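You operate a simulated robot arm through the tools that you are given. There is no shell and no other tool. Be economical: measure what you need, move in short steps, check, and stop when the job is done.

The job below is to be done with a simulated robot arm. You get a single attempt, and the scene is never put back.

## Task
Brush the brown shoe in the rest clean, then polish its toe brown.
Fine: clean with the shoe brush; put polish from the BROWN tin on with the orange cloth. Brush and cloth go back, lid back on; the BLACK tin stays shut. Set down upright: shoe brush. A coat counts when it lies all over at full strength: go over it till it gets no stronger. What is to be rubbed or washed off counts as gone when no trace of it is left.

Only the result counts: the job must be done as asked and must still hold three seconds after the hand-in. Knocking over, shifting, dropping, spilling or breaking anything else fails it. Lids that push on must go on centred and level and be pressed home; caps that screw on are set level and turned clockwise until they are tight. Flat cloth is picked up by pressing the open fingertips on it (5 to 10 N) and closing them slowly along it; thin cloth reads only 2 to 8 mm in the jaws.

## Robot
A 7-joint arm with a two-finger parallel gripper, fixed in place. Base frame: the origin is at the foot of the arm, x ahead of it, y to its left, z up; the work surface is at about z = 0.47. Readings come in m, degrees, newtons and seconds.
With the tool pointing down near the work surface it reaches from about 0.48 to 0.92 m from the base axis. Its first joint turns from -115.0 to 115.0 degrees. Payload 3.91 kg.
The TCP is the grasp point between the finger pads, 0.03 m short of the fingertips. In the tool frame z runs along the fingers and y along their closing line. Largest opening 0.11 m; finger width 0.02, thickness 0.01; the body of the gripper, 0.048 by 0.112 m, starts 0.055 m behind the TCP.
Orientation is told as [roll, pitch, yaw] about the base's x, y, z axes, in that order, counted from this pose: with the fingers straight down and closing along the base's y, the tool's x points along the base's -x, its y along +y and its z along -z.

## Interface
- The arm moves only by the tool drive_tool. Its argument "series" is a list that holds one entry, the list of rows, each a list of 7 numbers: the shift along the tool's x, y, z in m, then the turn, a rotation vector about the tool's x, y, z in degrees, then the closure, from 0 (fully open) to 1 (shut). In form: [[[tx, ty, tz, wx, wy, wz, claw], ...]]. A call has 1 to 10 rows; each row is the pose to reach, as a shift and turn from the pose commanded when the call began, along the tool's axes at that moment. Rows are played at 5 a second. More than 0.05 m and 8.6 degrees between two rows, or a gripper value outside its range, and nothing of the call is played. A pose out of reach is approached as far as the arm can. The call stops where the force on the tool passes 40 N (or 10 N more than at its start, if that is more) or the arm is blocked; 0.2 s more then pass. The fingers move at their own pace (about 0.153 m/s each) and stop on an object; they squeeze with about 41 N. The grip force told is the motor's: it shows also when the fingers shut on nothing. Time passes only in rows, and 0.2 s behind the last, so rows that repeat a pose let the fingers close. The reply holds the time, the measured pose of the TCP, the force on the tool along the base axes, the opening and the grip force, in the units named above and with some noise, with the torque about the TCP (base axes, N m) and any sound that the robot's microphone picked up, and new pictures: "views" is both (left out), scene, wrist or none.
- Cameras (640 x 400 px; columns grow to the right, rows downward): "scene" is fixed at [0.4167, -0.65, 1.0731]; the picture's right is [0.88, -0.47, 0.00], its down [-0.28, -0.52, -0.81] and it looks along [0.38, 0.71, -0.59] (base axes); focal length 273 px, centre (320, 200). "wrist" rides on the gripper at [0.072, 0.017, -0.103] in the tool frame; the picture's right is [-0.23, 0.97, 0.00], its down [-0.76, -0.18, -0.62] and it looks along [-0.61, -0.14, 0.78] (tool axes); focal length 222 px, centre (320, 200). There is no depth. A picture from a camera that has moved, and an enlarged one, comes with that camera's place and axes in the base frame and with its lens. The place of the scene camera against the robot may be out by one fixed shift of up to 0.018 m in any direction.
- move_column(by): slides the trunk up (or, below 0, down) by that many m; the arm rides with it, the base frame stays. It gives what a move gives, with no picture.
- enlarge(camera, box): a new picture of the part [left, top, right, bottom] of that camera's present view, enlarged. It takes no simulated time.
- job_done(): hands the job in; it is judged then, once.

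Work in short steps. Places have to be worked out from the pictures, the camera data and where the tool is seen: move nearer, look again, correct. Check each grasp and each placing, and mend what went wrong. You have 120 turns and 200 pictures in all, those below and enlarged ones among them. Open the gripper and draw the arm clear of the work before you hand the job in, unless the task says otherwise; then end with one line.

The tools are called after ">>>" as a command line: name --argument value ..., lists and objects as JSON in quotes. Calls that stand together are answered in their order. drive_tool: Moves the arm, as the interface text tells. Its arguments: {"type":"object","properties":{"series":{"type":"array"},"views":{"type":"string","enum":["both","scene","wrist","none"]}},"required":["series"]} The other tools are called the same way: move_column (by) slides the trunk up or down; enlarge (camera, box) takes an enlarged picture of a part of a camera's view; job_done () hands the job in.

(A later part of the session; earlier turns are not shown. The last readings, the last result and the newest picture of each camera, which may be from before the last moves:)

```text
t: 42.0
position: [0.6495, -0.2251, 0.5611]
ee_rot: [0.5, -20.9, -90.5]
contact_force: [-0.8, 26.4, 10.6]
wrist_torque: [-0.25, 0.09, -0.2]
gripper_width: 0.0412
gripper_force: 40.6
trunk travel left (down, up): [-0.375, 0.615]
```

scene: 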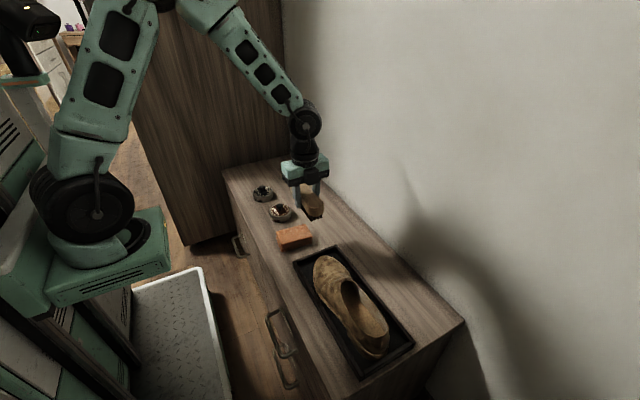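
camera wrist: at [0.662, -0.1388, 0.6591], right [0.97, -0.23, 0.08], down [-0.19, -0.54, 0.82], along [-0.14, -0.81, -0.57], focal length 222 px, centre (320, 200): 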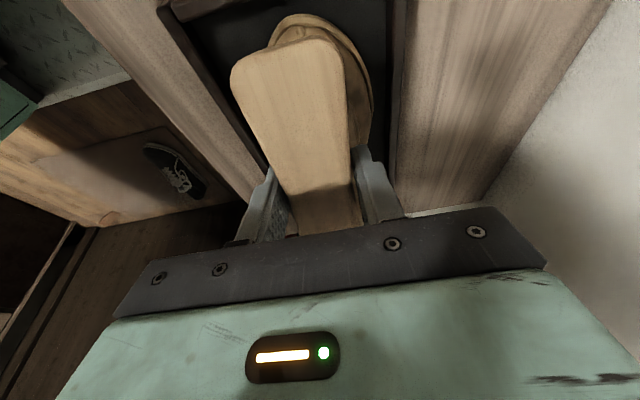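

High drag here (friction ≈1). I lift and check the shoe's position and dirt.

>>> drive_tool --series '[[[0, 0, -0.03, 0, 0, 0, 1], [0.02, 0, -0.06, 0, 0, 0, 1], [0.06, 0, -0.08, 0, 0, 0, 1], [0.1, 0, -0.09, 0, 0, 0, 1], [0.14, 0, -0.09, 0, 0, 0, 1], [0.14, 0, -0.09, 0, 0, 0, 1]]]' --views "none"

>>> enlarge --camera "scene" --box '[300, 245, 360, 295]'

>>> enlarge --camera "scene" --box '[290, 220, 410, 370]'

```text
t: 43.4
position: [0.6505, -0.0673, 0.5944]
ee_rot: [0.6, -21.1, -90.7]
contact_force: [-1.0, 0.1, -0.5]
wrist_torque: [-0.05, 0.0, -0.02]
gripper_width: 0.0412
gripper_force: 40.9
trunk travel left (down, up): [-0.375, 0.615]
```

```text
8.00 times, centred on (330, 270) of scene
camera zoom: at [0.4167, -0.65, 1.0731], right [0.88, -0.47, 0.0], down [-0.28, -0.52, -0.81], along [0.38, 0.71, -0.59], focal length 2181 px, centre (240, -360)
```

zoom: 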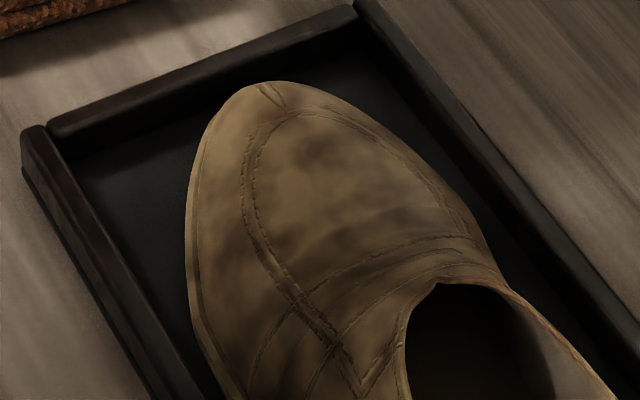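

```text
2.67 times, centred on (350, 295) of scene
camera zoom: at [0.4167, -0.65, 1.0731], right [0.88, -0.47, 0.0], down [-0.28, -0.52, -0.81], along [0.38, 0.71, -0.59], focal length 727 px, centre (240, -53)
```

zoom: 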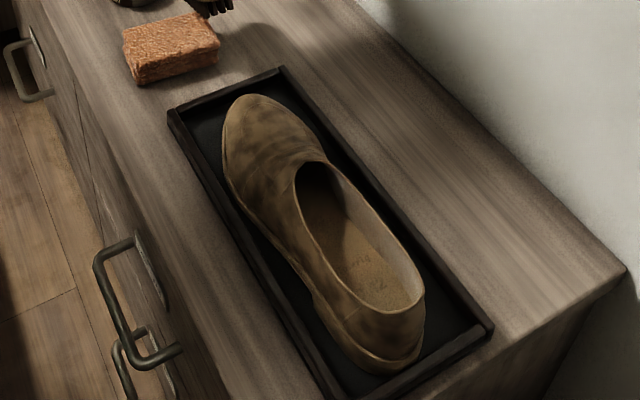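

Shoe hasn't moved further (it now bears on the rest's heel end). I shift the tool aside so the wrist camera can see the toe without obstruction.

>>> drive_tool --series '[[[0, -0.03, -0.03, 0, 0, 0, 1], [0, -0.07, -0.05, 0, 0, 0, 1], [-0.02, -0.11, -0.06, 0, 0, 0, 1], [-0.03, -0.13, -0.06, 0, 0, 0, 1], [-0.03, -0.13, -0.06, 0, 0, 0, 1]]]' --views "wrist"

>>> enlarge --camera "wrist" --box '[340, 20, 540, 180]'

>>> enlarge --camera "scene" --box '[290, 230, 400, 360]'

```text
t: 44.6
position: [0.5228, -0.0734, 0.6605]
ee_rot: [0.6, -21.0, -90.8]
contact_force: [1.2, -0.6, -0.3]
wrist_torque: [0.02, 0.02, -0.02]
gripper_width: 0.0415
gripper_force: 41.0
trunk travel left (down, up): [-0.375, 0.615]
camera wrist: at [0.5394, 0.0315, 0.7324], right [0.97, -0.22, 0.09], down [-0.19, -0.49, 0.85], along [-0.14, -0.85, -0.51], focal length 222 px, centre (320, 200)
```

wrist: 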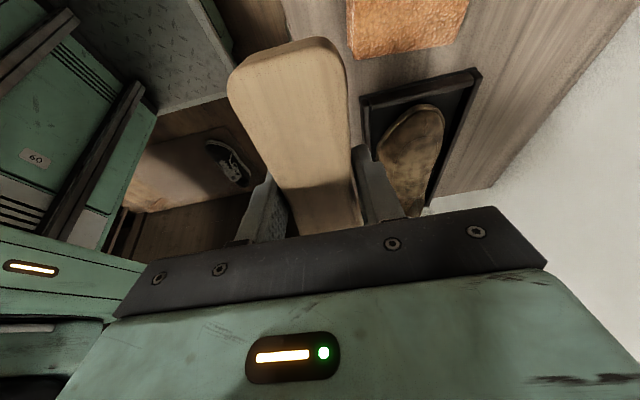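

```text
2.50 times, centred on (440, 100) of wrist
camera zoom: at [0.5394, 0.0315, 0.7324], right [0.97, -0.22, 0.09], down [-0.19, -0.49, 0.85], along [-0.14, -0.85, -0.51], focal length 555 px, centre (20, 450)
```

zoom: 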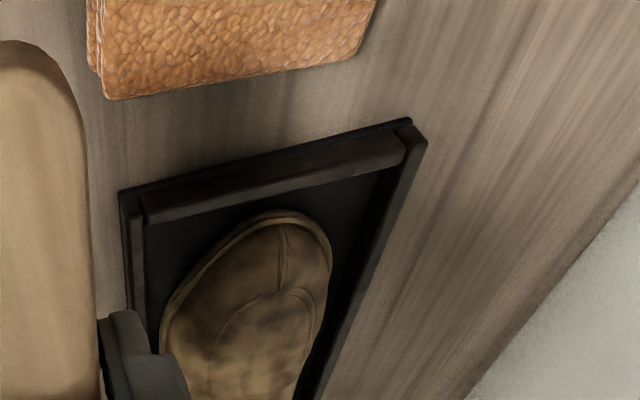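

```text
3.08 times, centred on (345, 295) of scene
camera zoom: at [0.4167, -0.65, 1.0731], right [0.88, -0.47, 0.0], down [-0.28, -0.52, -0.81], along [0.38, 0.71, -0.59], focal length 839 px, centre (243, -92)
```

zoom: 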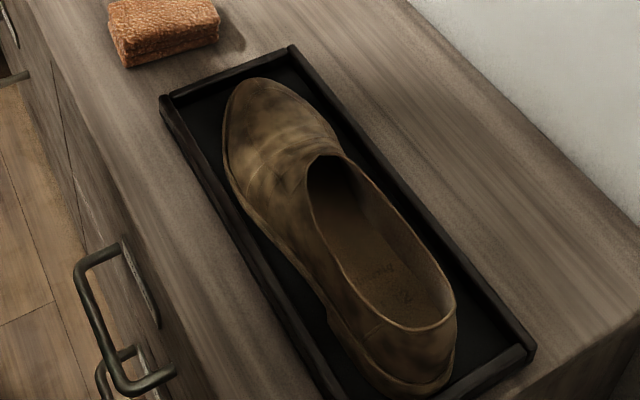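

I can't judge yet because of the arm's shadow. I go back above the crest and do deliberate one-way strokes toward the heel (the rest holds the shoe in that direction).

>>> drive_tool --series '[[[-0.02, 0.03, 0, 0, 0, 0, 1], [-0.03, 0.07, 0.01, 0, 0, 0, 1], [-0.04, 0.11, 0.03, 0, 0, 0, 1], [-0.06, 0.1267, 0.06, 0, 0, 0, 1], [-0.08, 0.1267, 0.1, 0, 0, 0, 1], [-0.085, 0.1267, 0.125, 0, 0, 0, 1], [-0.085, 0.1267, 0.138, 0, 0, 0, 1], [-0.085, 0.1267, 0.138, 0, 0, 0, 1]]]' --views "none"

>>> drive_tool --series '[[[0, 0, 0.005, 0, 0, 0, 1], [0, 0, 0.008, 0, 0, 0, 1], [-0.015, 0, 0.0085, 0, 0, 0, 1], [-0.03, 0, 0.0085, 0, 0, 0, 1], [-0.03, 0, 0.0, 0, 0, 0, 1], [0, 0, -0.001, 0, 0, 0, 1]]]' --views "none"

```text
t: 46.4
position: [0.6485, -0.2042, 0.5649]
ee_rot: [0.6, -21.0, -90.7]
contact_force: [0.3, 0.1, -1.7]
wrist_torque: [0.0, 0.01, -0.04]
gripper_width: 0.0414
gripper_force: 41.1
trunk travel left (down, up): [-0.375, 0.615]
```

```text
t: 47.8
position: [0.6465, -0.2003, 0.5645]
ee_rot: [0.6, -21.1, -90.7]
contact_force: [-0.8, -0.2, -0.7]
wrist_torque: [0.03, -0.03, -0.04]
gripper_width: 0.0415
gripper_force: 40.7
trunk travel left (down, up): [-0.375, 0.615]
```

Stroke ran freely. Two more strokes ending in contact so I can read the force.

>>> drive_tool --series '[[[0, 0, 0.008, 0, 0, 0, 1], [-0.015, 0, 0.01, 0, 0, 0, 1], [-0.03, 0, 0.01, 0, 0, 0, 1], [-0.03, 0, 0.0, 0, 0, 0, 1], [0, 0, -0.001, 0, 0, 0, 1], [0, 0, 0.008, 0, 0, 0, 1], [-0.015, 0, 0.01, 0, 0, 0, 1], [-0.03, 0, 0.01, 0, 0, 0, 1]]]' --views "none"

>>> enlarge --camera "scene" --box '[300, 210, 390, 300]'

```text
t: 49.6
position: [0.6458, -0.2329, 0.5668]
ee_rot: [0.5, -21.0, -90.9]
contact_force: [0.2, 0.6, -0.6]
wrist_torque: [-0.01, 0.0, 0.02]
gripper_width: 0.0413
gripper_force: 41.1
trunk travel left (down, up): [-0.375, 0.615]
```

```text
4.44 times, centred on (345, 255) of scene
camera zoom: at [0.4167, -0.65, 1.0731], right [0.88, -0.47, 0.0], down [-0.28, -0.52, -0.81], along [0.38, 0.71, -0.59], focal length 1212 px, centre (209, -44)
```

zoom: 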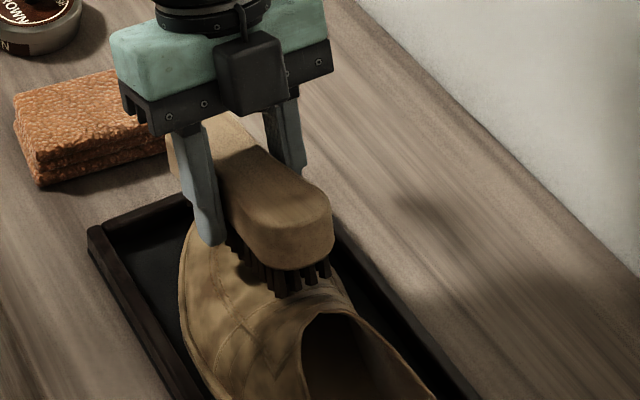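

Not yet in contact here; I lower in 1.5 mm steps.

>>> drive_tool --series '[[[0, 0, 0.002, 0, 0, 0, 1], [0, 0, 0.003, 0, 0, 0, 1], [0, 0, 0.004, 0, 0, 0, 1], [0, 0, 0.005, 0, 0, 0, 1]]]' --views "none"

```text
t: 50.6
position: [0.646, -0.2333, 0.5612]
ee_rot: [0.6, -21.0, -90.7]
contact_force: [-4.1, 13.6, 22.3]
wrist_torque: [-0.88, 0.19, -0.16]
gripper_width: 0.0412
gripper_force: 41.1
trunk travel left (down, up): [-0.375, 0.615]
```

Firm contact near the throat end. I add 2° tilt and make repeated one-way strokes at lighter depth.

>>> drive_tool --series '[[[0, 0, -0.006, 0, -2, 0, 1], [0.03, 0, -0.006, 0, -2, 0, 1], [0.03, 0, 0, 0, -2, 0, 1], [0.015, 0, 0, 0, -2, 0, 1], [0, 0, 0, 0, -2, 0, 1], [-0.01, 0, 0, 0, -2, 0, 1], [-0.01, 0, -0.007, 0, -2, 0, 1], [0.03, 0, -0.007, 0, -2, 0, 1], [0.03, 0, 0, 0, -2, 0, 1], [0.02, 0, 0, 0, -2, 0, 1]]]' --views "none"

```text
t: 52.8
position: [0.6489, -0.2116, 0.5543]
ee_rot: [0.5, -23.0, -90.5]
contact_force: [-1.6, 20.1, 13.0]
wrist_torque: [1.19, 0.06, 0.0]
gripper_width: 0.0414
gripper_force: 40.9
trunk travel left (down, up): [-0.375, 0.615]
```

Finish this stroke, then lift well away to inspect without shadow.

>>> drive_tool --series '[[[-0.01, 0, 0, 0, 0, 0, 1], [-0.02, 0, 0, 0, 0, 0, 1], [-0.03, 0, 0, 0, 0, 0, 1], [-0.02, 0, -0.02, 0, 0, 0, 1], [0.01, 0, -0.05, 0, 0, 0, 1], [0.05, 0, -0.07, 0, 0, 0, 1], [0.09, 0, -0.09, 0, 0, 0, 1], [0.13, 0, -0.11, 0, 0, 0, 1], [0.17, 0, -0.13, 0, 0, 0, 1], [0.17, 0, -0.13, 0, 0, 0, 1]]]' --views "none"

>>> enlarge --camera "scene" --box '[300, 245, 360, 295]'

>>> enlarge --camera "scene" --box '[290, 230, 400, 360]'

```text
t: 55.0
position: [0.6511, -0.0083, 0.6106]
ee_rot: [0.6, -23.0, -90.7]
contact_force: [-0.4, 0.4, -0.2]
wrist_torque: [-0.02, -0.01, 0.03]
gripper_width: 0.0411
gripper_force: 40.6
trunk travel left (down, up): [-0.375, 0.615]
```

```text
8.00 times, centred on (330, 270) of scene
camera zoom: at [0.4167, -0.65, 1.0731], right [0.88, -0.47, 0.0], down [-0.28, -0.52, -0.81], along [0.38, 0.71, -0.59], focal length 2181 px, centre (240, -360)
```

zoom: 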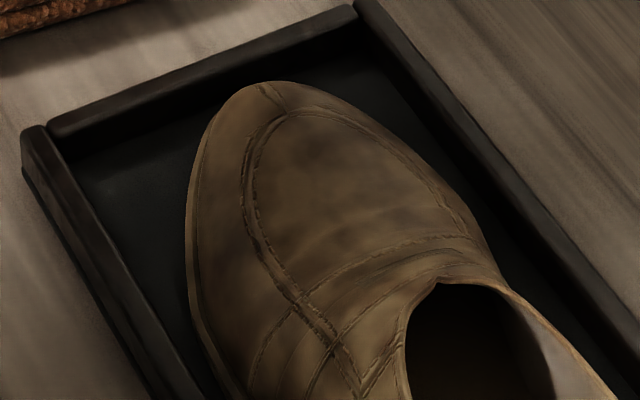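

```text
3.08 times, centred on (345, 295) of scene
camera zoom: at [0.4167, -0.65, 1.0731], right [0.88, -0.47, 0.0], down [-0.28, -0.52, -0.81], along [0.38, 0.71, -0.59], focal length 839 px, centre (243, -92)
```

zoom: 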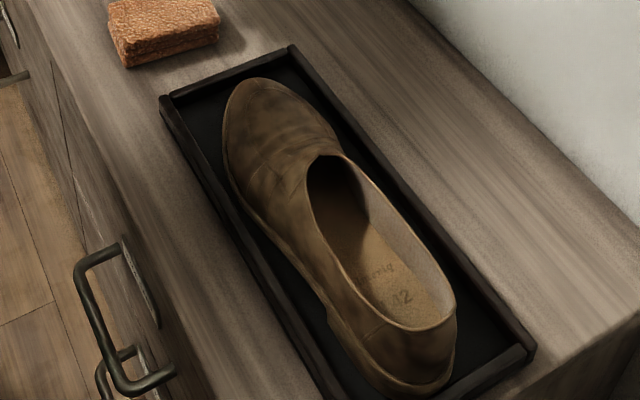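

The dust overlay is fading evenly over the whole shoe (insole print now shows), so strokes do work. I return for more strokes of the same kind.

>>> drive_tool --series '[[[-0.04, 0, 0.02, 0, 0, 0, 1], [-0.08, 0, 0.04, 0, 0, 0, 1], [-0.12, 0, 0.065, 0, 0, 0, 1], [-0.16, 0, 0.09, 0, 0, 0, 1], [-0.16, 0, 0.12, 0, 0, 0, 1], [-0.16, 0, 0.13, 0, 0, 0, 1], [-0.175, 0, 0.13, 0, 0, 0, 1], [-0.19, 0, 0.13, 0, 0, 0, 1], [-0.2, 0, 0.13, 0, 0, 0, 1]]]' --views "none"

>>> drive_tool --series '[[[0, 0, -0.007, 0, 0, 0, 1], [0.04, 0, -0.007, 0, 0, 0, 1], [0.04, 0, 0, 0, 0, 0, 1], [0.02, 0, 0, 0, 0, 0, 1], [0, 0, 0, 0, 0, 0, 1], [0, 0, -0.007, 0, 0, 0, 1], [0.04, 0, -0.007, 0, 0, 0, 1], [0.04, 0, 0, 0, 0, 0, 1], [0.02, 0, 0, 0, 0, 0, 1], [0, 0, 0, 0, 0, 0, 1]]]' --views "none"

>>> drive_tool --series '[[[0, 0, -0.007, 0, 0, 0, 1], [0.04, 0, -0.007, 0, 0, 0, 1], [0.04, 0, 0, 0, 0, 0, 1], [0.02, 0, 0, 0, 0, 0, 1], [0, 0, 0, 0, 0, 0, 1], [0, 0, -0.007, 0, 0, 0, 1], [0.04, 0, -0.007, 0, 0, 0, 1], [0.04, 0, 0, 0, 0, 0, 1], [0.02, 0, 0, 0, 0, 0, 1], [0, 0, 0, 0, 0, 0, 1]]]' --views "none"

>>> enlarge --camera "scene" --box '[290, 230, 400, 360]'

```text
t: 57.0
position: [0.6479, -0.2401, 0.5651]
ee_rot: [0.6, -22.9, -90.5]
contact_force: [1.5, 26.9, 11.6]
wrist_torque: [-0.43, 0.1, -0.12]
gripper_width: 0.0413
gripper_force: 41.2
trunk travel left (down, up): [-0.375, 0.615]
```

```text
t: 59.2
position: [0.6477, -0.2432, 0.5654]
ee_rot: [0.6, -23.0, -90.5]
contact_force: [3.5, 34.8, 16.1]
wrist_torque: [-0.6, 0.05, 0.06]
gripper_width: 0.0415
gripper_force: 41.1
trunk travel left (down, up): [-0.375, 0.615]
```

```text
t: 61.4
position: [0.6487, -0.2423, 0.5666]
ee_rot: [0.6, -22.9, -90.7]
contact_force: [0.0, 0.1, -1.0]
wrist_torque: [-0.02, 0.02, 0.01]
gripper_width: 0.0415
gripper_force: 41.1
trunk travel left (down, up): [-0.375, 0.615]
```

```text
3.08 times, centred on (345, 295) of scene
camera zoom: at [0.4167, -0.65, 1.0731], right [0.88, -0.47, 0.0], down [-0.28, -0.52, -0.81], along [0.38, 0.71, -0.59], focal length 839 px, centre (243, -92)
```

zoom: 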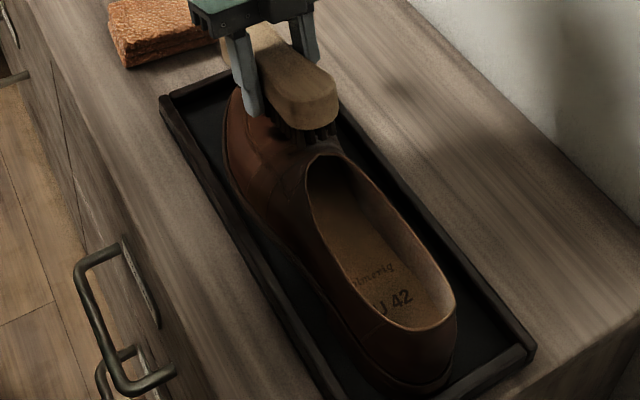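

The shoe is now clean brown leather. I lift away and inspect for remaining traces.

>>> drive_tool --series '[[[0.0, 0, -0.03, 0, 0, 0, 1], [0.02, 0, -0.06, 0, 0, 0, 1], [0.05, 0, -0.09, 0, 0, 0, 1], [0.09, 0, -0.11, 0, 0, 0, 1], [0.13, 0, -0.12, 0, 0, 0, 1], [0.17, 0, -0.13, 0, 0, 0, 1], [0.2, 0, -0.14, 0, 0, 0, 1], [0.2, 0, -0.14, 0, 0, 0, 1]]]' --views "none"

>>> enlarge --camera "scene" --box '[300, 245, 360, 295]'

>>> enlarge --camera "scene" --box '[290, 230, 400, 360]'

```text
t: 63.2
position: [0.6444, -0.0015, 0.6142]
ee_rot: [0.6, -23.0, -90.6]
contact_force: [-0.2, 0.0, -0.8]
wrist_torque: [0.03, -0.01, 0.02]
gripper_width: 0.0413
gripper_force: 41.1
trunk travel left (down, up): [-0.375, 0.615]
```

```text
8.00 times, centred on (330, 270) of scene
camera zoom: at [0.4167, -0.65, 1.0731], right [0.88, -0.47, 0.0], down [-0.28, -0.52, -0.81], along [0.38, 0.71, -0.59], focal length 2181 px, centre (240, -360)
```

zoom: 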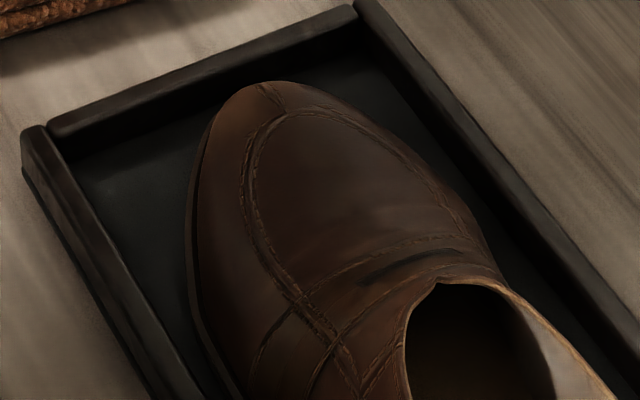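

```text
3.08 times, centred on (345, 295) of scene
camera zoom: at [0.4167, -0.65, 1.0731], right [0.88, -0.47, 0.0], down [-0.28, -0.52, -0.81], along [0.38, 0.71, -0.59], focal length 839 px, centre (243, -92)
```

zoom: 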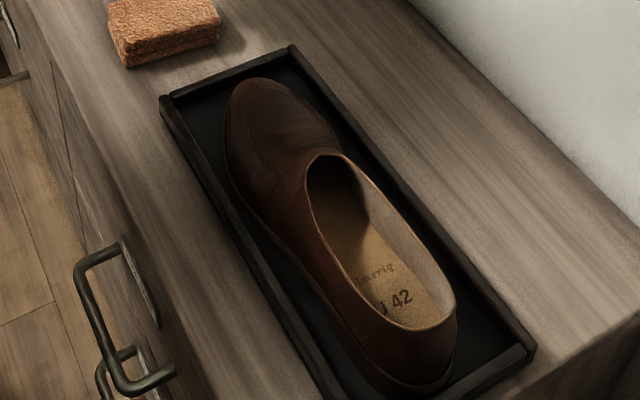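

Looks clean; to be sure no trace is left I do a few more strokes and compare.

>>> drive_tool --series '[[[-0.04, 0, 0.02, 0, 0, 0, 1], [-0.08, 0, 0.03, 0, 0, 0, 1], [-0.12, 0, 0.05, 0, 0, 0, 1], [-0.16, 0, 0.08, 0, 0, 0, 1], [-0.16, 0, 0.12, 0, 0, 0, 1], [-0.16, 0, 0.14, 0, 0, 0, 1], [-0.18, 0, 0.14, 0, 0, 0, 1], [-0.2, 0, 0.141, 0, 0, 0, 1]]]' --views "none"

>>> drive_tool --series '[[[0, 0, -0.007, 0, 0, 0, 1], [0.04, 0, -0.007, 0, 0, 0, 1], [0.04, 0, 0, 0, 0, 0, 1], [0.02, 0, 0, 0, 0, 0, 1], [0, 0, 0, 0, 0, 0, 1], [0, 0, -0.007, 0, 0, 0, 1], [0.04, 0, -0.007, 0, 0, 0, 1], [0.04, 0, 0, 0, 0, 0, 1], [0.02, 0, 0, 0, 0, 0, 1], [0, 0, 0, 0, 0, 0, 1]]]' --views "none"

>>> drive_tool --series '[[[0.0, 0, -0.03, 0, 0, 0, 1], [0.02, 0, -0.06, 0, 0, 0, 1], [0.05, 0, -0.09, 0, 0, 0, 1], [0.09, 0, -0.11, 0, 0, 0, 1], [0.13, 0, -0.12, 0, 0, 0, 1], [0.17, 0, -0.13, 0, 0, 0, 1], [0.2, 0, -0.14, 0, 0, 0, 1], [0.2, 0, -0.14, 0, 0, 0, 1]]]' --views "none"

>>> enlarge --camera "scene" --box '[300, 245, 360, 295]'

```text
t: 65.0
position: [0.6474, -0.2413, 0.5638]
ee_rot: [0.7, -22.9, -90.5]
contact_force: [2.1, 35.0, 15.5]
wrist_torque: [-0.56, 0.08, -0.04]
gripper_width: 0.0415
gripper_force: 41.2
trunk travel left (down, up): [-0.375, 0.615]
```

```text
t: 67.2
position: [0.6487, -0.2406, 0.5636]
ee_rot: [0.5, -22.8, -90.6]
contact_force: [-0.5, 13.7, 4.7]
wrist_torque: [-0.27, 0.06, -0.11]
gripper_width: 0.0413
gripper_force: 41.4
trunk travel left (down, up): [-0.375, 0.615]
```

```text
t: 69.0
position: [0.6454, -0.0033, 0.6168]
ee_rot: [0.6, -23.0, -90.8]
contact_force: [0.3, -0.2, -2.1]
wrist_torque: [-0.02, 0.01, 0.0]
gripper_width: 0.0413
gripper_force: 40.6
trunk travel left (down, up): [-0.375, 0.615]
```

```text
8.00 times, centred on (330, 270) of scene
camera zoom: at [0.4167, -0.65, 1.0731], right [0.88, -0.47, 0.0], down [-0.28, -0.52, -0.81], along [0.38, 0.71, -0.59], focal length 2181 px, centre (240, -360)
```

zoom: 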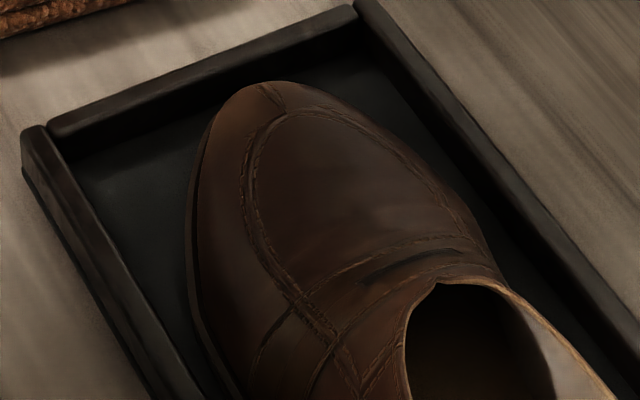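

No further change, so the shoe is clean. Now I level the brush, turn it back, and carry it home.

>>> drive_tool --series '[[[-0.008, 0, -0.018, 0, 8, 0, 1], [-0.016, 0, -0.037, 0, 16, 0, 1], [-0.0234, 0, -0.055, 0, 23, 0, 1], [-0.0234, 0, -0.055, 0, 23, 0, 1]]]' --views "none"

>>> drive_tool --series '[[[0, 0, 0, 0, 0, -8.5, 1], [0, 0, 0, 0, 0, -17, 1], [0, 0, 0, 0, 0, -25.5, 1], [0, 0, 0, 0, 0, -34, 1], [0, 0, 0, 0, 0, -42.5, 1], [0, 0, 0, 0, 0, -51, 1], [0, 0, 0, 0, 0, -59.5, 1], [0, 0, 0, 0, 0, -68, 1], [0, 0, 0, 0, 0, -76.5, 1], [0, 0, 0, 0, 0, -85, 1]]]' --views "none"

>>> drive_tool --series '[[[0, 0, 0, 0, 0, -5.6, 1], [0, 0, 0, 0, 0, -5.6, 1]]]' --views "none"

```text
t: 70.0
position: [0.6458, -0.0047, 0.6754]
ee_rot: [0.5, 0.0, -90.4]
contact_force: [0.3, -0.1, -0.4]
wrist_torque: [-0.02, 0.03, -0.04]
gripper_width: 0.0415
gripper_force: 41.2
trunk travel left (down, up): [-0.375, 0.615]
```

```text
t: 72.2
position: [0.6476, -0.0035, 0.6749]
ee_rot: [0.0, -0.6, -5.3]
contact_force: [-0.6, 0.5, -2.2]
wrist_torque: [-0.02, 0.0, 0.0]
gripper_width: 0.0413
gripper_force: 40.6
trunk travel left (down, up): [-0.375, 0.615]
```

```text
t: 72.8
position: [0.6484, -0.0045, 0.6748]
ee_rot: [0.0, -0.5, 0.2]
contact_force: [0.8, 1.3, -0.4]
wrist_torque: [0.03, 0.03, 0.03]
gripper_width: 0.0416
gripper_force: 41.1
trunk travel left (down, up): [-0.375, 0.615]
```

Now carry to y≈0.3525, x≈0.6216, then check level before lowering.

>>> drive_tool --series '[[[0.003, 0.04, 0, 0, 0, 0, 1], [0.006, 0.08, 0, 0, 0, 0, 1], [0.01, 0.12, 0, 0, 0, 0, 1], [0.014, 0.16, 0, 0, 0, 0, 1], [0.018, 0.2, 0, 0, 0, 0, 1], [0.02, 0.24, 0, 0, 0, 0, 1], [0.024, 0.28, 0, 0, 0, 0, 1], [0.026, 0.32, 0.01, 0, 0, 0, 1], [0.0265, 0.35, 0.04, 0, 0, 0, 1], [0.0265, 0.357, 0.075, 0, 0.5, 0, 1]]]' --views "none"

>>> drive_tool --series '[[[0, 0, 0.03, 0, 0, 0, 1], [0, 0, 0.04, 0, 0, 0, 1], [0, 0, 0.04, 0, 0, 0, 1]]]' --views "wrist"

>>> enlarge --camera "scene" --box '[210, 90, 320, 190]'

```text
t: 75.0
position: [0.6219, 0.3505, 0.601]
ee_rot: [0.0, -0.1, 0.2]
contact_force: [0.3, -0.7, -0.5]
wrist_torque: [0.01, 0.04, 0.02]
gripper_width: 0.0415
gripper_force: 41.1
trunk travel left (down, up): [-0.375, 0.615]
```

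```text
t: 75.8
position: [0.6208, 0.352, 0.5608]
ee_rot: [0.1, 0.1, 0.1]
contact_force: [-0.6, -0.6, -2.0]
wrist_torque: [0.0, 0.03, -0.04]
gripper_width: 0.0414
gripper_force: 40.5
trunk travel left (down, up): [-0.375, 0.615]
camera wrist: at [0.5476, 0.368, 0.6644], right [0.23, 0.97, 0.0], down [0.76, -0.18, 0.62], along [0.61, -0.14, -0.78], focal length 222 px, centre (320, 200)
```

wrist: 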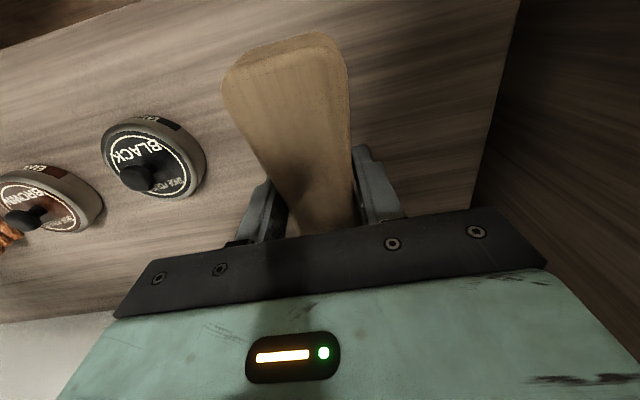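

```text
4.00 times, centred on (265, 140) of scene
camera zoom: at [0.4167, -0.65, 1.0731], right [0.88, -0.47, 0.0], down [-0.28, -0.52, -0.81], along [0.38, 0.71, -0.59], focal length 1090 px, centre (540, 440)
```

zoom: 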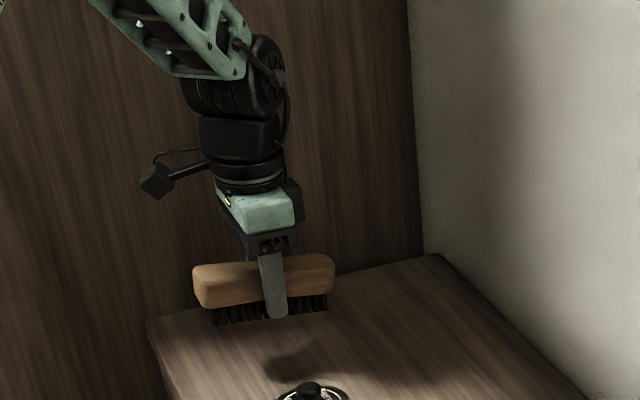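

The brush has pivoted ~7° in the jaws (base-side end high). I rotate −7° to level it and verify before setting down.

>>> drive_tool --series '[[[0, 0, 0, 0, -3.5, 0, 1], [0, 0, 0, 0, -7, 0, 1], [0, 0, 0.02, 0, -7, 0, 1], [0, 0, 0.035, 0, -7, 0, 1], [0, 0, 0.035, 0, -7, 0, 1]]]' --views "none"

>>> enlarge --camera "scene" --box '[225, 130, 285, 190]'

```text
t: 77.0
position: [0.6213, 0.353, 0.5234]
ee_rot: [0.1, -6.9, 0.1]
contact_force: [0.2, -0.4, -0.5]
wrist_torque: [0.03, -0.01, 0.0]
gripper_width: 0.0415
gripper_force: 40.7
trunk travel left (down, up): [-0.375, 0.615]
```

```text
6.67 times, centred on (255, 160) of scene
camera zoom: at [0.4167, -0.65, 1.0731], right [0.88, -0.47, 0.0], down [-0.28, -0.52, -0.81], along [0.38, 0.71, -0.59], focal length 1817 px, centre (753, 467)
```

zoom: 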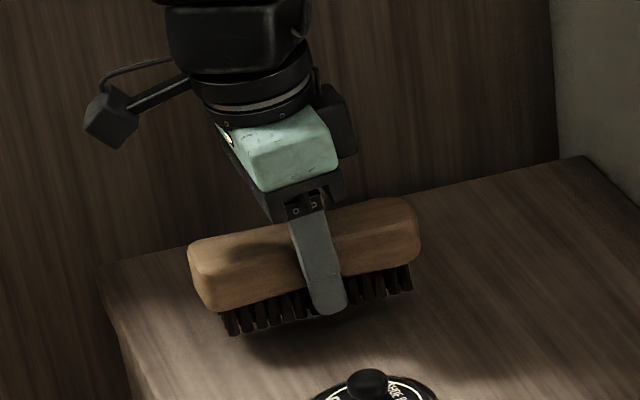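

Level now. Lower gently until it touches.

>>> drive_tool --series '[[[0, 0, 0.004, 0, 0, 0, 1], [0, 0, 0.007, 0, 0, 0, 1], [0, 0, 0.009, 0, 0, 0, 1], [0, 0, 0.011, 0, 0, 0, 1], [0, 0, 0.012, 0, 0, 0, 1]]]' --views "none"

```text
t: 78.2
position: [0.6242, 0.353, 0.5112]
ee_rot: [0.0, -7.0, 0.1]
contact_force: [0.0, -0.7, -2.2]
wrist_torque: [-0.02, -0.01, 0.03]
gripper_width: 0.0416
gripper_force: 41.0
trunk travel left (down, up): [-0.375, 0.615]
```

>>> drive_tool --series '[[[0, 0, 0.001, 0, 0, 0, 1], [0, 0, 0.002, 0, 0, 0, 1], [0, 0, 0.003, 0, 0, 0, 1], [0, 0, 0.004, 0, 0, 0, 1]]]' --views "none"

>>> enlarge --camera "scene" --box '[225, 140, 285, 200]'

```text
t: 79.2
position: [0.6231, 0.352, 0.5073]
ee_rot: [0.0, -7.0, 0.2]
contact_force: [0.3, 0.3, -1.1]
wrist_torque: [0.0, -0.04, 0.02]
gripper_width: 0.0411
gripper_force: 40.9
trunk travel left (down, up): [-0.375, 0.615]
```

```text
6.67 times, centred on (255, 170) of scene
camera zoom: at [0.4167, -0.65, 1.0731], right [0.88, -0.47, 0.0], down [-0.28, -0.52, -0.81], along [0.38, 0.71, -0.59], focal length 1817 px, centre (753, 400)
```

zoom: 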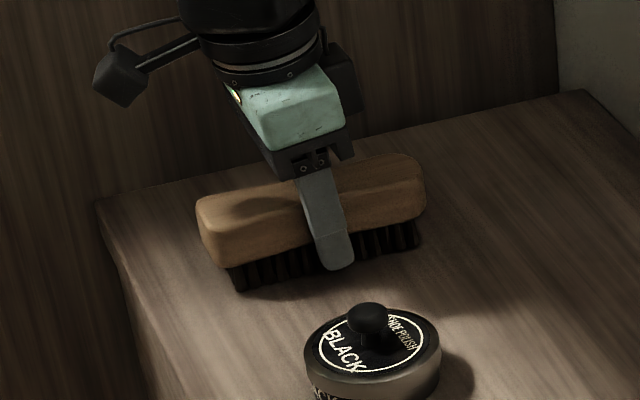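

Almost down; a bit further.

>>> drive_tool --series '[[[0, 0, 0.001, 0, 0, 0, 1], [0, 0, 0.002, 0, 0, 0, 1], [0, 0, 0.003, 0, 0, 0, 1], [0, 0, 0.003, 0, 0, 0, 1]]]' --views "none"

```text
t: 80.2
position: [0.6242, 0.352, 0.5061]
ee_rot: [0.0, -7.0, 0.0]
contact_force: [-3.8, -2.5, 9.4]
wrist_torque: [-0.07, 0.81, 0.08]
gripper_width: 0.0415
gripper_force: 41.6
trunk travel left (down, up): [-0.375, 0.615]
```

Touching (9 N, base-side end first by a hair). I open the fingers slowly and back out upward.

>>> drive_tool --series '[[[0, 0, 0, 0, 0, 0, 0.55], [0, 0, 0, 0, 0, 0, 0.4], [0, 0, 0, 0, 0, 0, 0.1], [0, 0, 0, 0, 0, 0, 0], [0, 0, -0.02, 0, 0, 0, 0], [0, 0, -0.05, 0, 0, 0, 0], [0, 0, -0.09, 0, 3.5, 0, 0], [0, 0, -0.13, 0, 7, 0, 0], [0, 0, -0.13, 0, 7, 0, 0]]]' --views "wrist"

>>> enlarge --camera "scene" --box '[220, 150, 300, 200]'

```text
t: 82.2
position: [0.6074, 0.3532, 0.6326]
ee_rot: [-0.1, -0.1, 0.2]
contact_force: [0.2, 0.6, -0.5]
wrist_torque: [0.02, -0.02, 0.0]
gripper_width: 0.1099
gripper_force: 0.0
trunk travel left (down, up): [-0.375, 0.615]
camera wrist: at [0.5339, 0.3691, 0.7361], right [0.22, 0.97, 0.0], down [0.76, -0.18, 0.62], along [0.61, -0.14, -0.78], focal length 222 px, centre (320, 200)
```

wrist: 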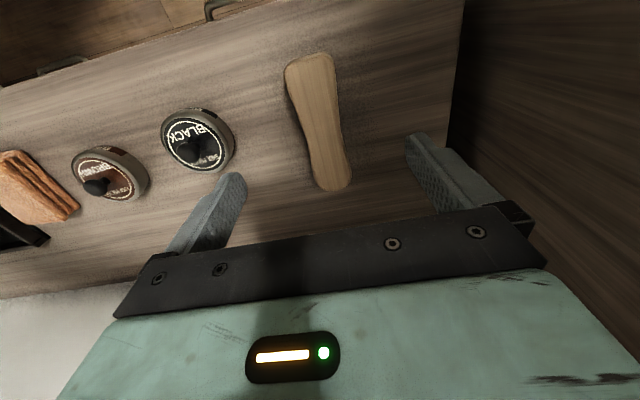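

```text
8.00 times, centred on (260, 175) of scene
camera zoom: at [0.4167, -0.65, 1.0731], right [0.88, -0.47, 0.0], down [-0.28, -0.52, -0.81], along [0.38, 0.71, -0.59], focal length 2181 px, centre (800, 400)
```

zoom: 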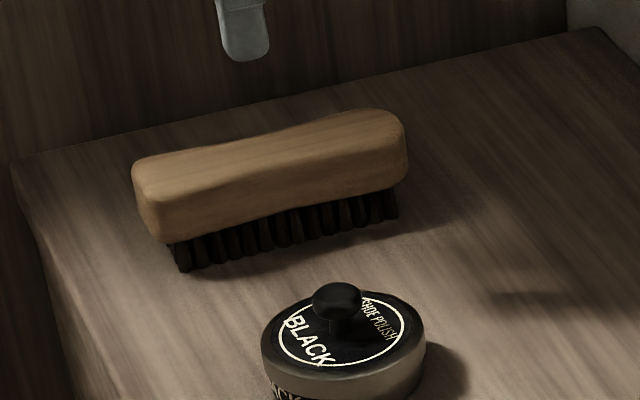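

Brush is back, upright. Next, the brown tin: I move above it for a close look at the lid knob.

>>> drive_tool --series '[[[0, -0.045, 0, 0, 0, 0, 0.2], [0, -0.09, 0, 0, 0, 0, 0.5], [0, -0.135, 0, 0, 0, 0, 0.5], [0, -0.18, 0, 0, 0, 0, 0.5], [0, -0.225, 0, 0, 0, 0, 0.5], [0, -0.27, 0, 0, 0, 0, 0.5], [0, -0.285, 0, 0, 0, 0, 0.5], [0, -0.285, 0, 0, 0, 0, 0.5]]]' --views "wrist"

>>> enlarge --camera "scene" --box '[240, 180, 320, 260]'

>>> enlarge --camera "wrist" --box '[250, 50, 410, 170]'

```text
t: 84.0
position: [0.6066, 0.0684, 0.6338]
ee_rot: [0.0, 0.0, 0.1]
contact_force: [-0.7, 0.8, 0.7]
wrist_torque: [-0.03, 0.02, 0.03]
gripper_width: 0.0551
gripper_force: 0.0
trunk travel left (down, up): [-0.375, 0.615]
camera wrist: at [0.5333, 0.0848, 0.7367], right [0.23, 0.97, 0.0], down [0.76, -0.18, 0.62], along [0.61, -0.14, -0.78], focal length 222 px, centre (320, 200)
```

wrist: 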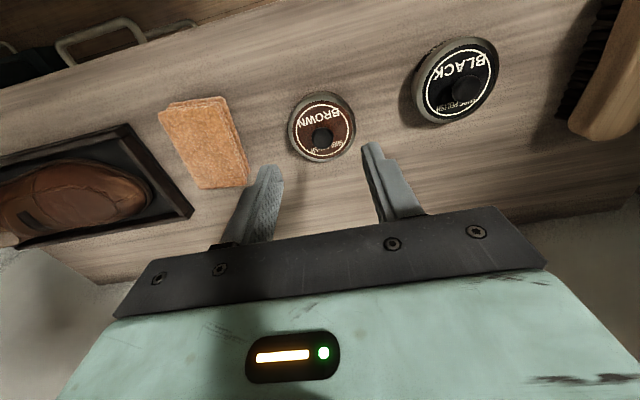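

```text
5.00 times, centred on (280, 220) of scene
camera zoom: at [0.4167, -0.65, 1.0731], right [0.88, -0.47, 0.0], down [-0.28, -0.52, -0.81], along [0.38, 0.71, -0.59], focal length 1363 px, centre (520, 100)
```

zoom: 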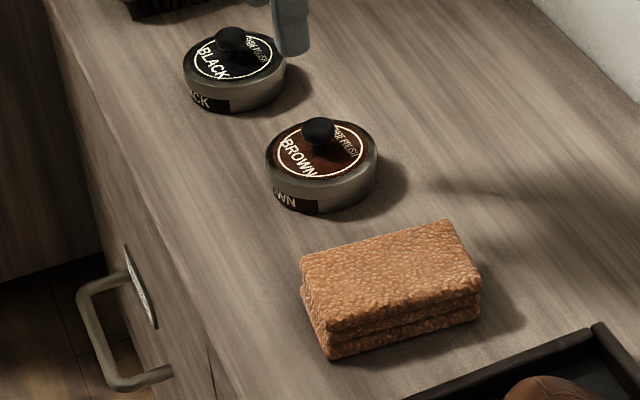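

```text
3.33 times, centred on (330, 110) of wrist
camera zoom: at [0.5333, 0.0848, 0.7367], right [0.23, 0.97, 0.0], down [0.76, -0.18, 0.62], along [0.61, -0.14, -0.78], focal length 740 px, centre (287, 500)
```

zoom: 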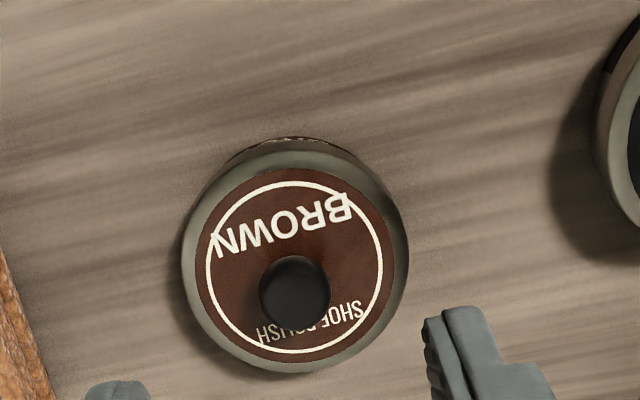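

Tin lid centre ≈ (0.627, 0.066), lid top z≈0.49, knob top ≈0.51, knob Ø≈22 mm. I align above the knob and look again.

>>> drive_tool --series '[[[-0.02, -0.0025, 0.03, 0, 0, 0, 0.5], [-0.02, -0.0025, 0.06, 0, 0, 0, 0.5], [-0.02, -0.0025, 0.085, 0, 0, 0, 0.5], [-0.02, -0.0025, 0.085, 0, 0, 0, 0.5]]]' --views "wrist"

>>> enlarge --camera "scene" --box '[250, 170, 310, 230]'

```text
t: 85.0
position: [0.6253, 0.0654, 0.5495]
ee_rot: [0.0, -0.1, 0.1]
contact_force: [-0.3, 0.5, -0.3]
wrist_torque: [0.03, 0.03, -0.02]
gripper_width: 0.0551
gripper_force: 0.0
trunk travel left (down, up): [-0.375, 0.615]
camera wrist: at [0.5516, 0.0814, 0.6527], right [0.23, 0.97, 0.0], down [0.76, -0.18, 0.62], along [0.61, -0.14, -0.78], focal length 222 px, centre (320, 200)
```

wrist: 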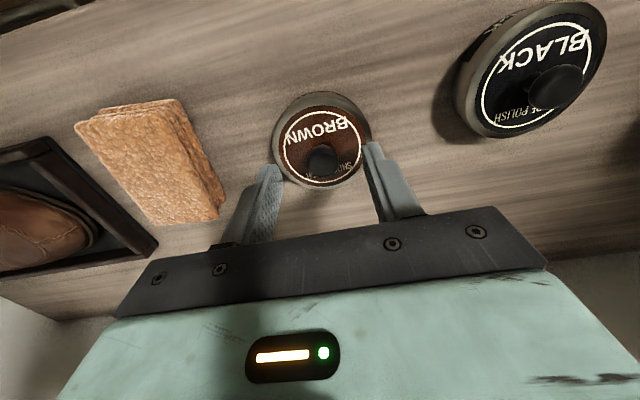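

```text
6.67 times, centred on (280, 200) of scene
camera zoom: at [0.4167, -0.65, 1.0731], right [0.88, -0.47, 0.0], down [-0.28, -0.52, -0.81], along [0.38, 0.71, -0.59], focal length 1817 px, centre (587, 200)
```

zoom: 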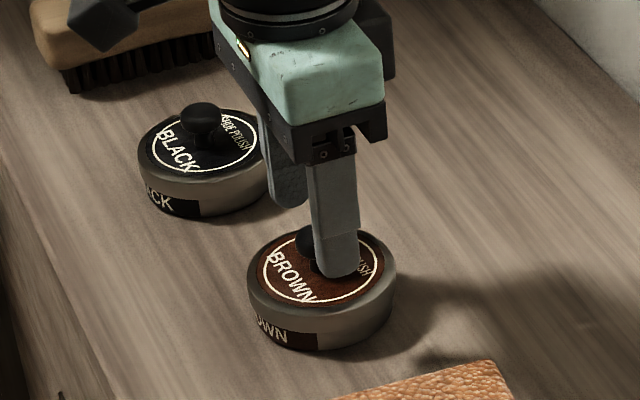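

Knob top at (0.627, 0.065, 0.511). I lower tips to ~0.497 and close on the knob.

>>> drive_tool --series '[[[-0.002, 0, 0.01, 0, 0, 0, 0.5], [-0.002, 0, 0.018, 0, 0, 0, 0.5], [-0.002, 0, 0.022, 0, 0, 0, 0.5], [-0.002, 0, 0.022, 0, 0, 0, 0.7], [-0.002, 0, 0.022, 0, 0, 0, 1], [-0.002, 0, 0.022, 0, 0, 0, 1], [-0.002, 0, 0.022, 0, 0, 0, 1]]]' --views "wrist"

>>> enlarge --camera "scene" --box '[250, 170, 310, 230]'

```text
t: 86.6
position: [0.6307, 0.0633, 0.5275]
ee_rot: [0.0, 0.1, 0.1]
contact_force: [-0.3, -0.4, 0.0]
wrist_torque: [0.05, 0.01, -0.03]
gripper_width: 0.0208
gripper_force: 41.4
trunk travel left (down, up): [-0.375, 0.615]
heard: snap
camera wrist: at [0.5565, 0.0804, 0.631], right [0.23, 0.97, 0.0], down [0.76, -0.18, 0.62], along [0.61, -0.14, -0.78], focal length 222 px, centre (320, 200)
```

wrist: 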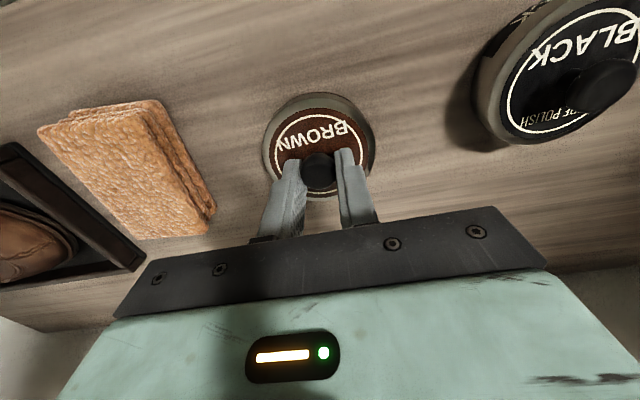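

```text
6.67 times, centred on (280, 200) of scene
camera zoom: at [0.4167, -0.65, 1.0731], right [0.88, -0.47, 0.0], down [-0.28, -0.52, -0.81], along [0.38, 0.71, -0.59], focal length 1817 px, centre (587, 200)
```

zoom: 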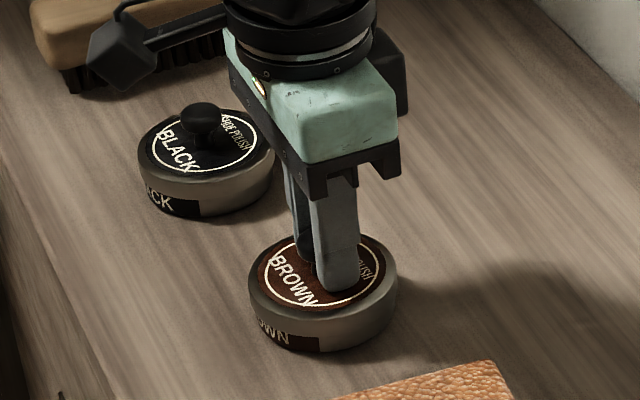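

Knob gripped (21 mm), with a snap heard. I lift slowly and check.

>>> drive_tool --series '[[[0, 0, -0.005, 0, 0, 0, 1], [0, 0, -0.01, 0, 0, 0, 1], [0, 0, -0.02, 0, 0, 0, 1], [0, 0, -0.035, 0, 0, 0, 1], [0, 0, -0.05, 0, 0, 0, 1]]]' --views "wrist"

>>> enlarge --camera "scene" --box '[250, 170, 310, 230]'

```text
t: 87.8
position: [0.6307, 0.0643, 0.5792]
ee_rot: [0.1, 0.0, 0.1]
contact_force: [0.0, 0.1, -0.5]
wrist_torque: [0.0, -0.01, -0.02]
gripper_width: 0.0208
gripper_force: 41.0
trunk travel left (down, up): [-0.375, 0.615]
camera wrist: at [0.5583, 0.0815, 0.6819], right [0.23, 0.97, 0.0], down [0.76, -0.18, 0.62], along [0.61, -0.14, -0.78], focal length 222 px, centre (320, 200)
```

wrist: 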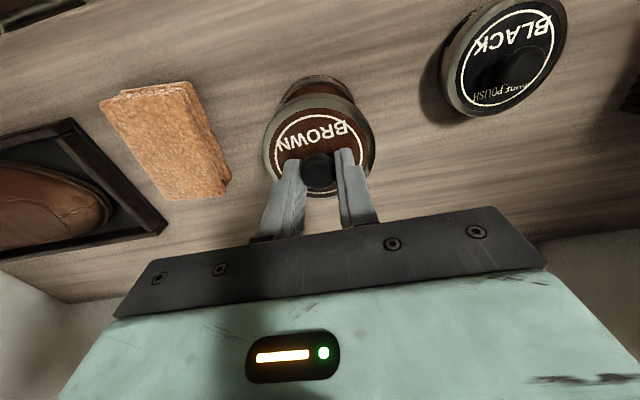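

```text
6.67 times, centred on (280, 200) of scene
camera zoom: at [0.4167, -0.65, 1.0731], right [0.88, -0.47, 0.0], down [-0.28, -0.52, -0.81], along [0.38, 0.71, -0.59], focal length 1817 px, centre (587, 200)
```

zoom: 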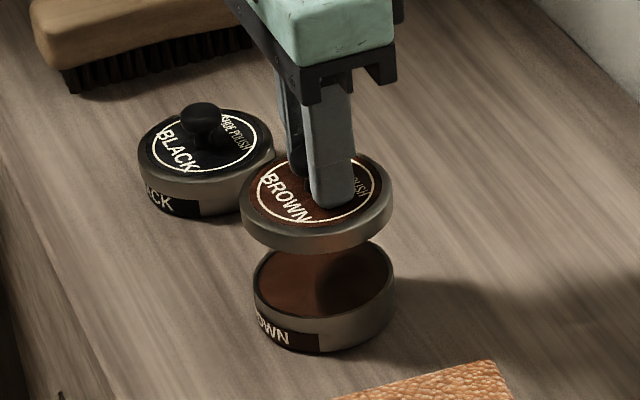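

Lid is off and held level. I set it down on the free table area further back, at about (0.74, 0.09).

>>> drive_tool --series '[[[0, 0, -0.02, 0, 0, 0, 1], [-0.03, 0.005, -0.02, 0, 0, 0, 1], [-0.06, 0.01, -0.02, 0, 0, 0, 1], [-0.09, 0.02, -0.02, 0, 0, 0, 1], [-0.11, 0.025, -0.01, 0, 0, 0, 1], [-0.11, 0.025, 0.015, 0, 0, 0, 1], [-0.11, 0.025, 0.035, 0, 0, 0, 1], [-0.11, 0.025, 0.05, 0, 0, 0, 1], [-0.11, 0.025, 0.053, 0, 0, 0, 1], [-0.11, 0.025, 0.056, 0, 0, 0, 1]]]' --views "wrist"

>>> enlarge --camera "scene" --box '[260, 160, 340, 220]'

```text
t: 90.0
position: [0.741, 0.0897, 0.5205]
ee_rot: [-0.1, 0.0, 0.1]
contact_force: [-0.4, -0.1, -0.7]
wrist_torque: [-0.01, -0.04, 0.01]
gripper_width: 0.0207
gripper_force: 40.7
trunk travel left (down, up): [-0.375, 0.615]
camera wrist: at [0.6677, 0.1067, 0.6251], right [0.23, 0.97, 0.0], down [0.76, -0.18, 0.62], along [0.61, -0.14, -0.78], focal length 222 px, centre (320, 200)
```

wrist: 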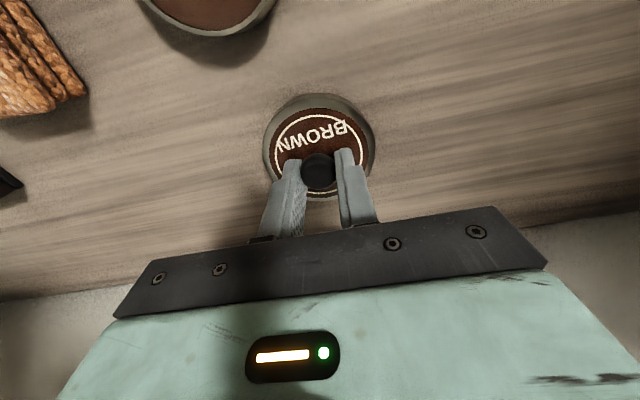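

```text
6.67 times, centred on (300, 190) of scene
camera zoom: at [0.4167, -0.65, 1.0731], right [0.88, -0.47, 0.0], down [-0.28, -0.52, -0.81], along [0.38, 0.71, -0.59], focal length 1817 px, centre (453, 267)
```

zoom: 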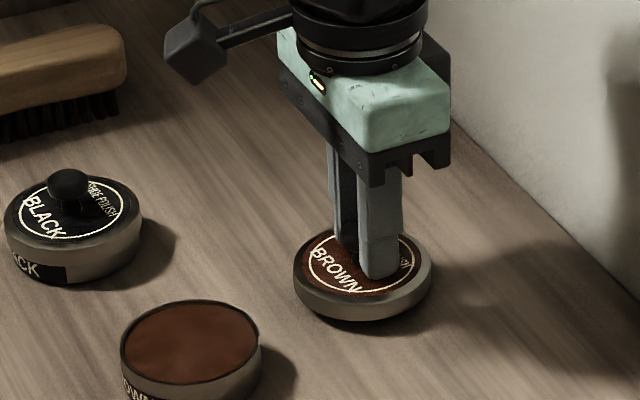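

Almost touching. I lower in 1–2 mm steps until contact.

>>> drive_tool --series '[[[0, 0, 0.002, 0, 0, 0, 1], [0, 0, 0.004, 0, 0, 0, 1], [0, 0, 0.006, 0, 0, 0, 1], [0, 0, 0.007, 0, 0, 0, 1]]]' --views "none"

```text
t: 91.0
position: [0.7397, 0.0898, 0.5135]
ee_rot: [0.0, 0.0, 0.1]
contact_force: [-0.3, -0.1, 0.1]
wrist_torque: [-0.01, 0.02, 0.02]
gripper_width: 0.0209
gripper_force: 41.4
trunk travel left (down, up): [-0.375, 0.615]
```

>>> drive_tool --series '[[[0, 0, 0.001, 0, 0, 0, 1], [0, 0, 0.002, 0, 0, 0, 1], [0, 0, 0.003, 0, 0, 0, 1], [0, 0, 0.004, 0, 0, 0, 1]]]' --views "none"

>>> enlarge --camera "scene" --box '[270, 170, 330, 210]'

```text
t: 92.0
position: [0.7402, 0.0899, 0.5125]
ee_rot: [0.0, -0.1, 0.1]
contact_force: [-9.6, -2.0, 28.4]
wrist_torque: [-0.1, 0.5, -0.08]
gripper_width: 0.0208
gripper_force: 40.9
trunk travel left (down, up): [-0.375, 0.615]
```

```text
10.00 times, centred on (300, 190) of scene
camera zoom: at [0.4167, -0.65, 1.0731], right [0.88, -0.47, 0.0], down [-0.28, -0.52, -0.81], along [0.38, 0.71, -0.59], focal length 2726 px, centre (520, 300)
```

zoom: 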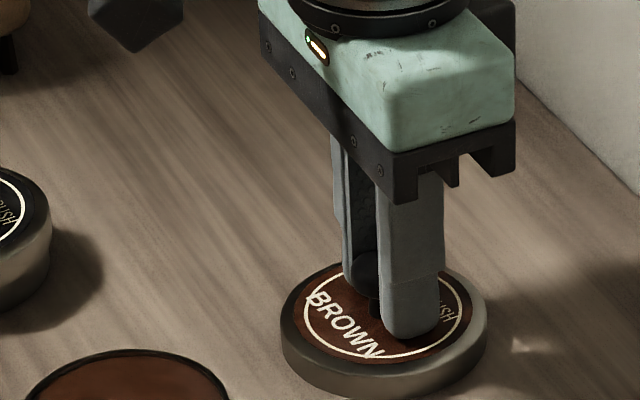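

Lid rests on the table. I relieve the press, open, and rise, then head to the cloth.

>>> drive_tool --series '[[[0, 0, -0.003, 0, 0, 0, 1], [0, 0, -0.003, 0, 0, 0, 0.7], [0, 0, -0.003, 0, 0, 0, 0.5], [0, 0, -0.003, 0, 0, 0, 0.5], [0, 0, -0.03, 0, 0, 0, 0.5], [0, 0, -0.07, 0, 0, 0, 0.3], [0.03, -0.02, -0.1, 0, 0, 0, 0], [0.06, -0.06, -0.1, 0, 0, 0, 0], [0.09, -0.1, -0.1, 0, 0, 0, 0], [0.12, -0.135, -0.1, 0, 0, 0, 0]]]' --views "both"

```text
t: 94.2
position: [0.6197, -0.0418, 0.6099]
ee_rot: [0.1, -0.2, 0.2]
contact_force: [0.4, 0.3, 0.1]
wrist_torque: [-0.02, 0.01, 0.0]
gripper_width: 0.11
gripper_force: 0.1
trunk travel left (down, up): [-0.375, 0.615]
camera wrist: at [0.5467, -0.0262, 0.7137], right [0.22, 0.97, 0.0], down [0.76, -0.17, 0.62], along [0.61, -0.14, -0.78], focal length 222 px, centre (320, 200)
```

scene: 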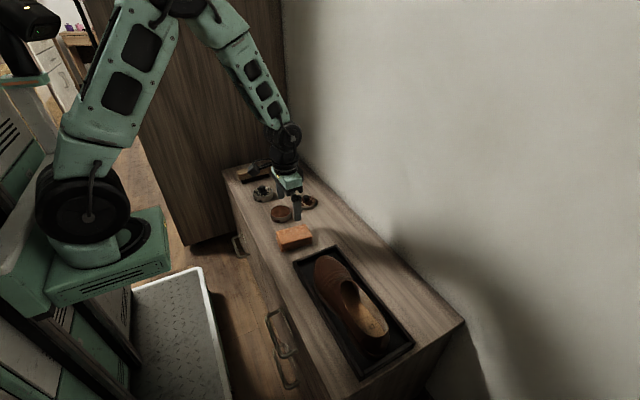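
wrist: 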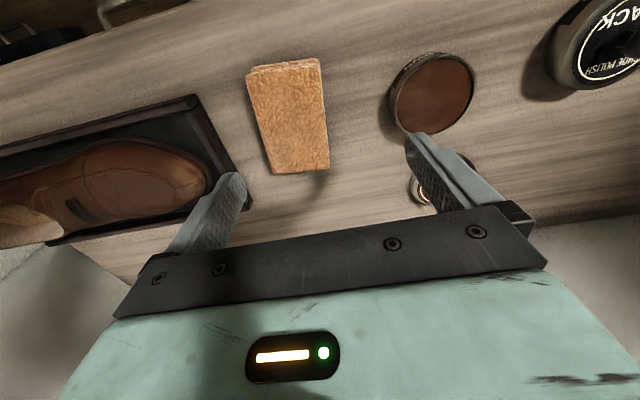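

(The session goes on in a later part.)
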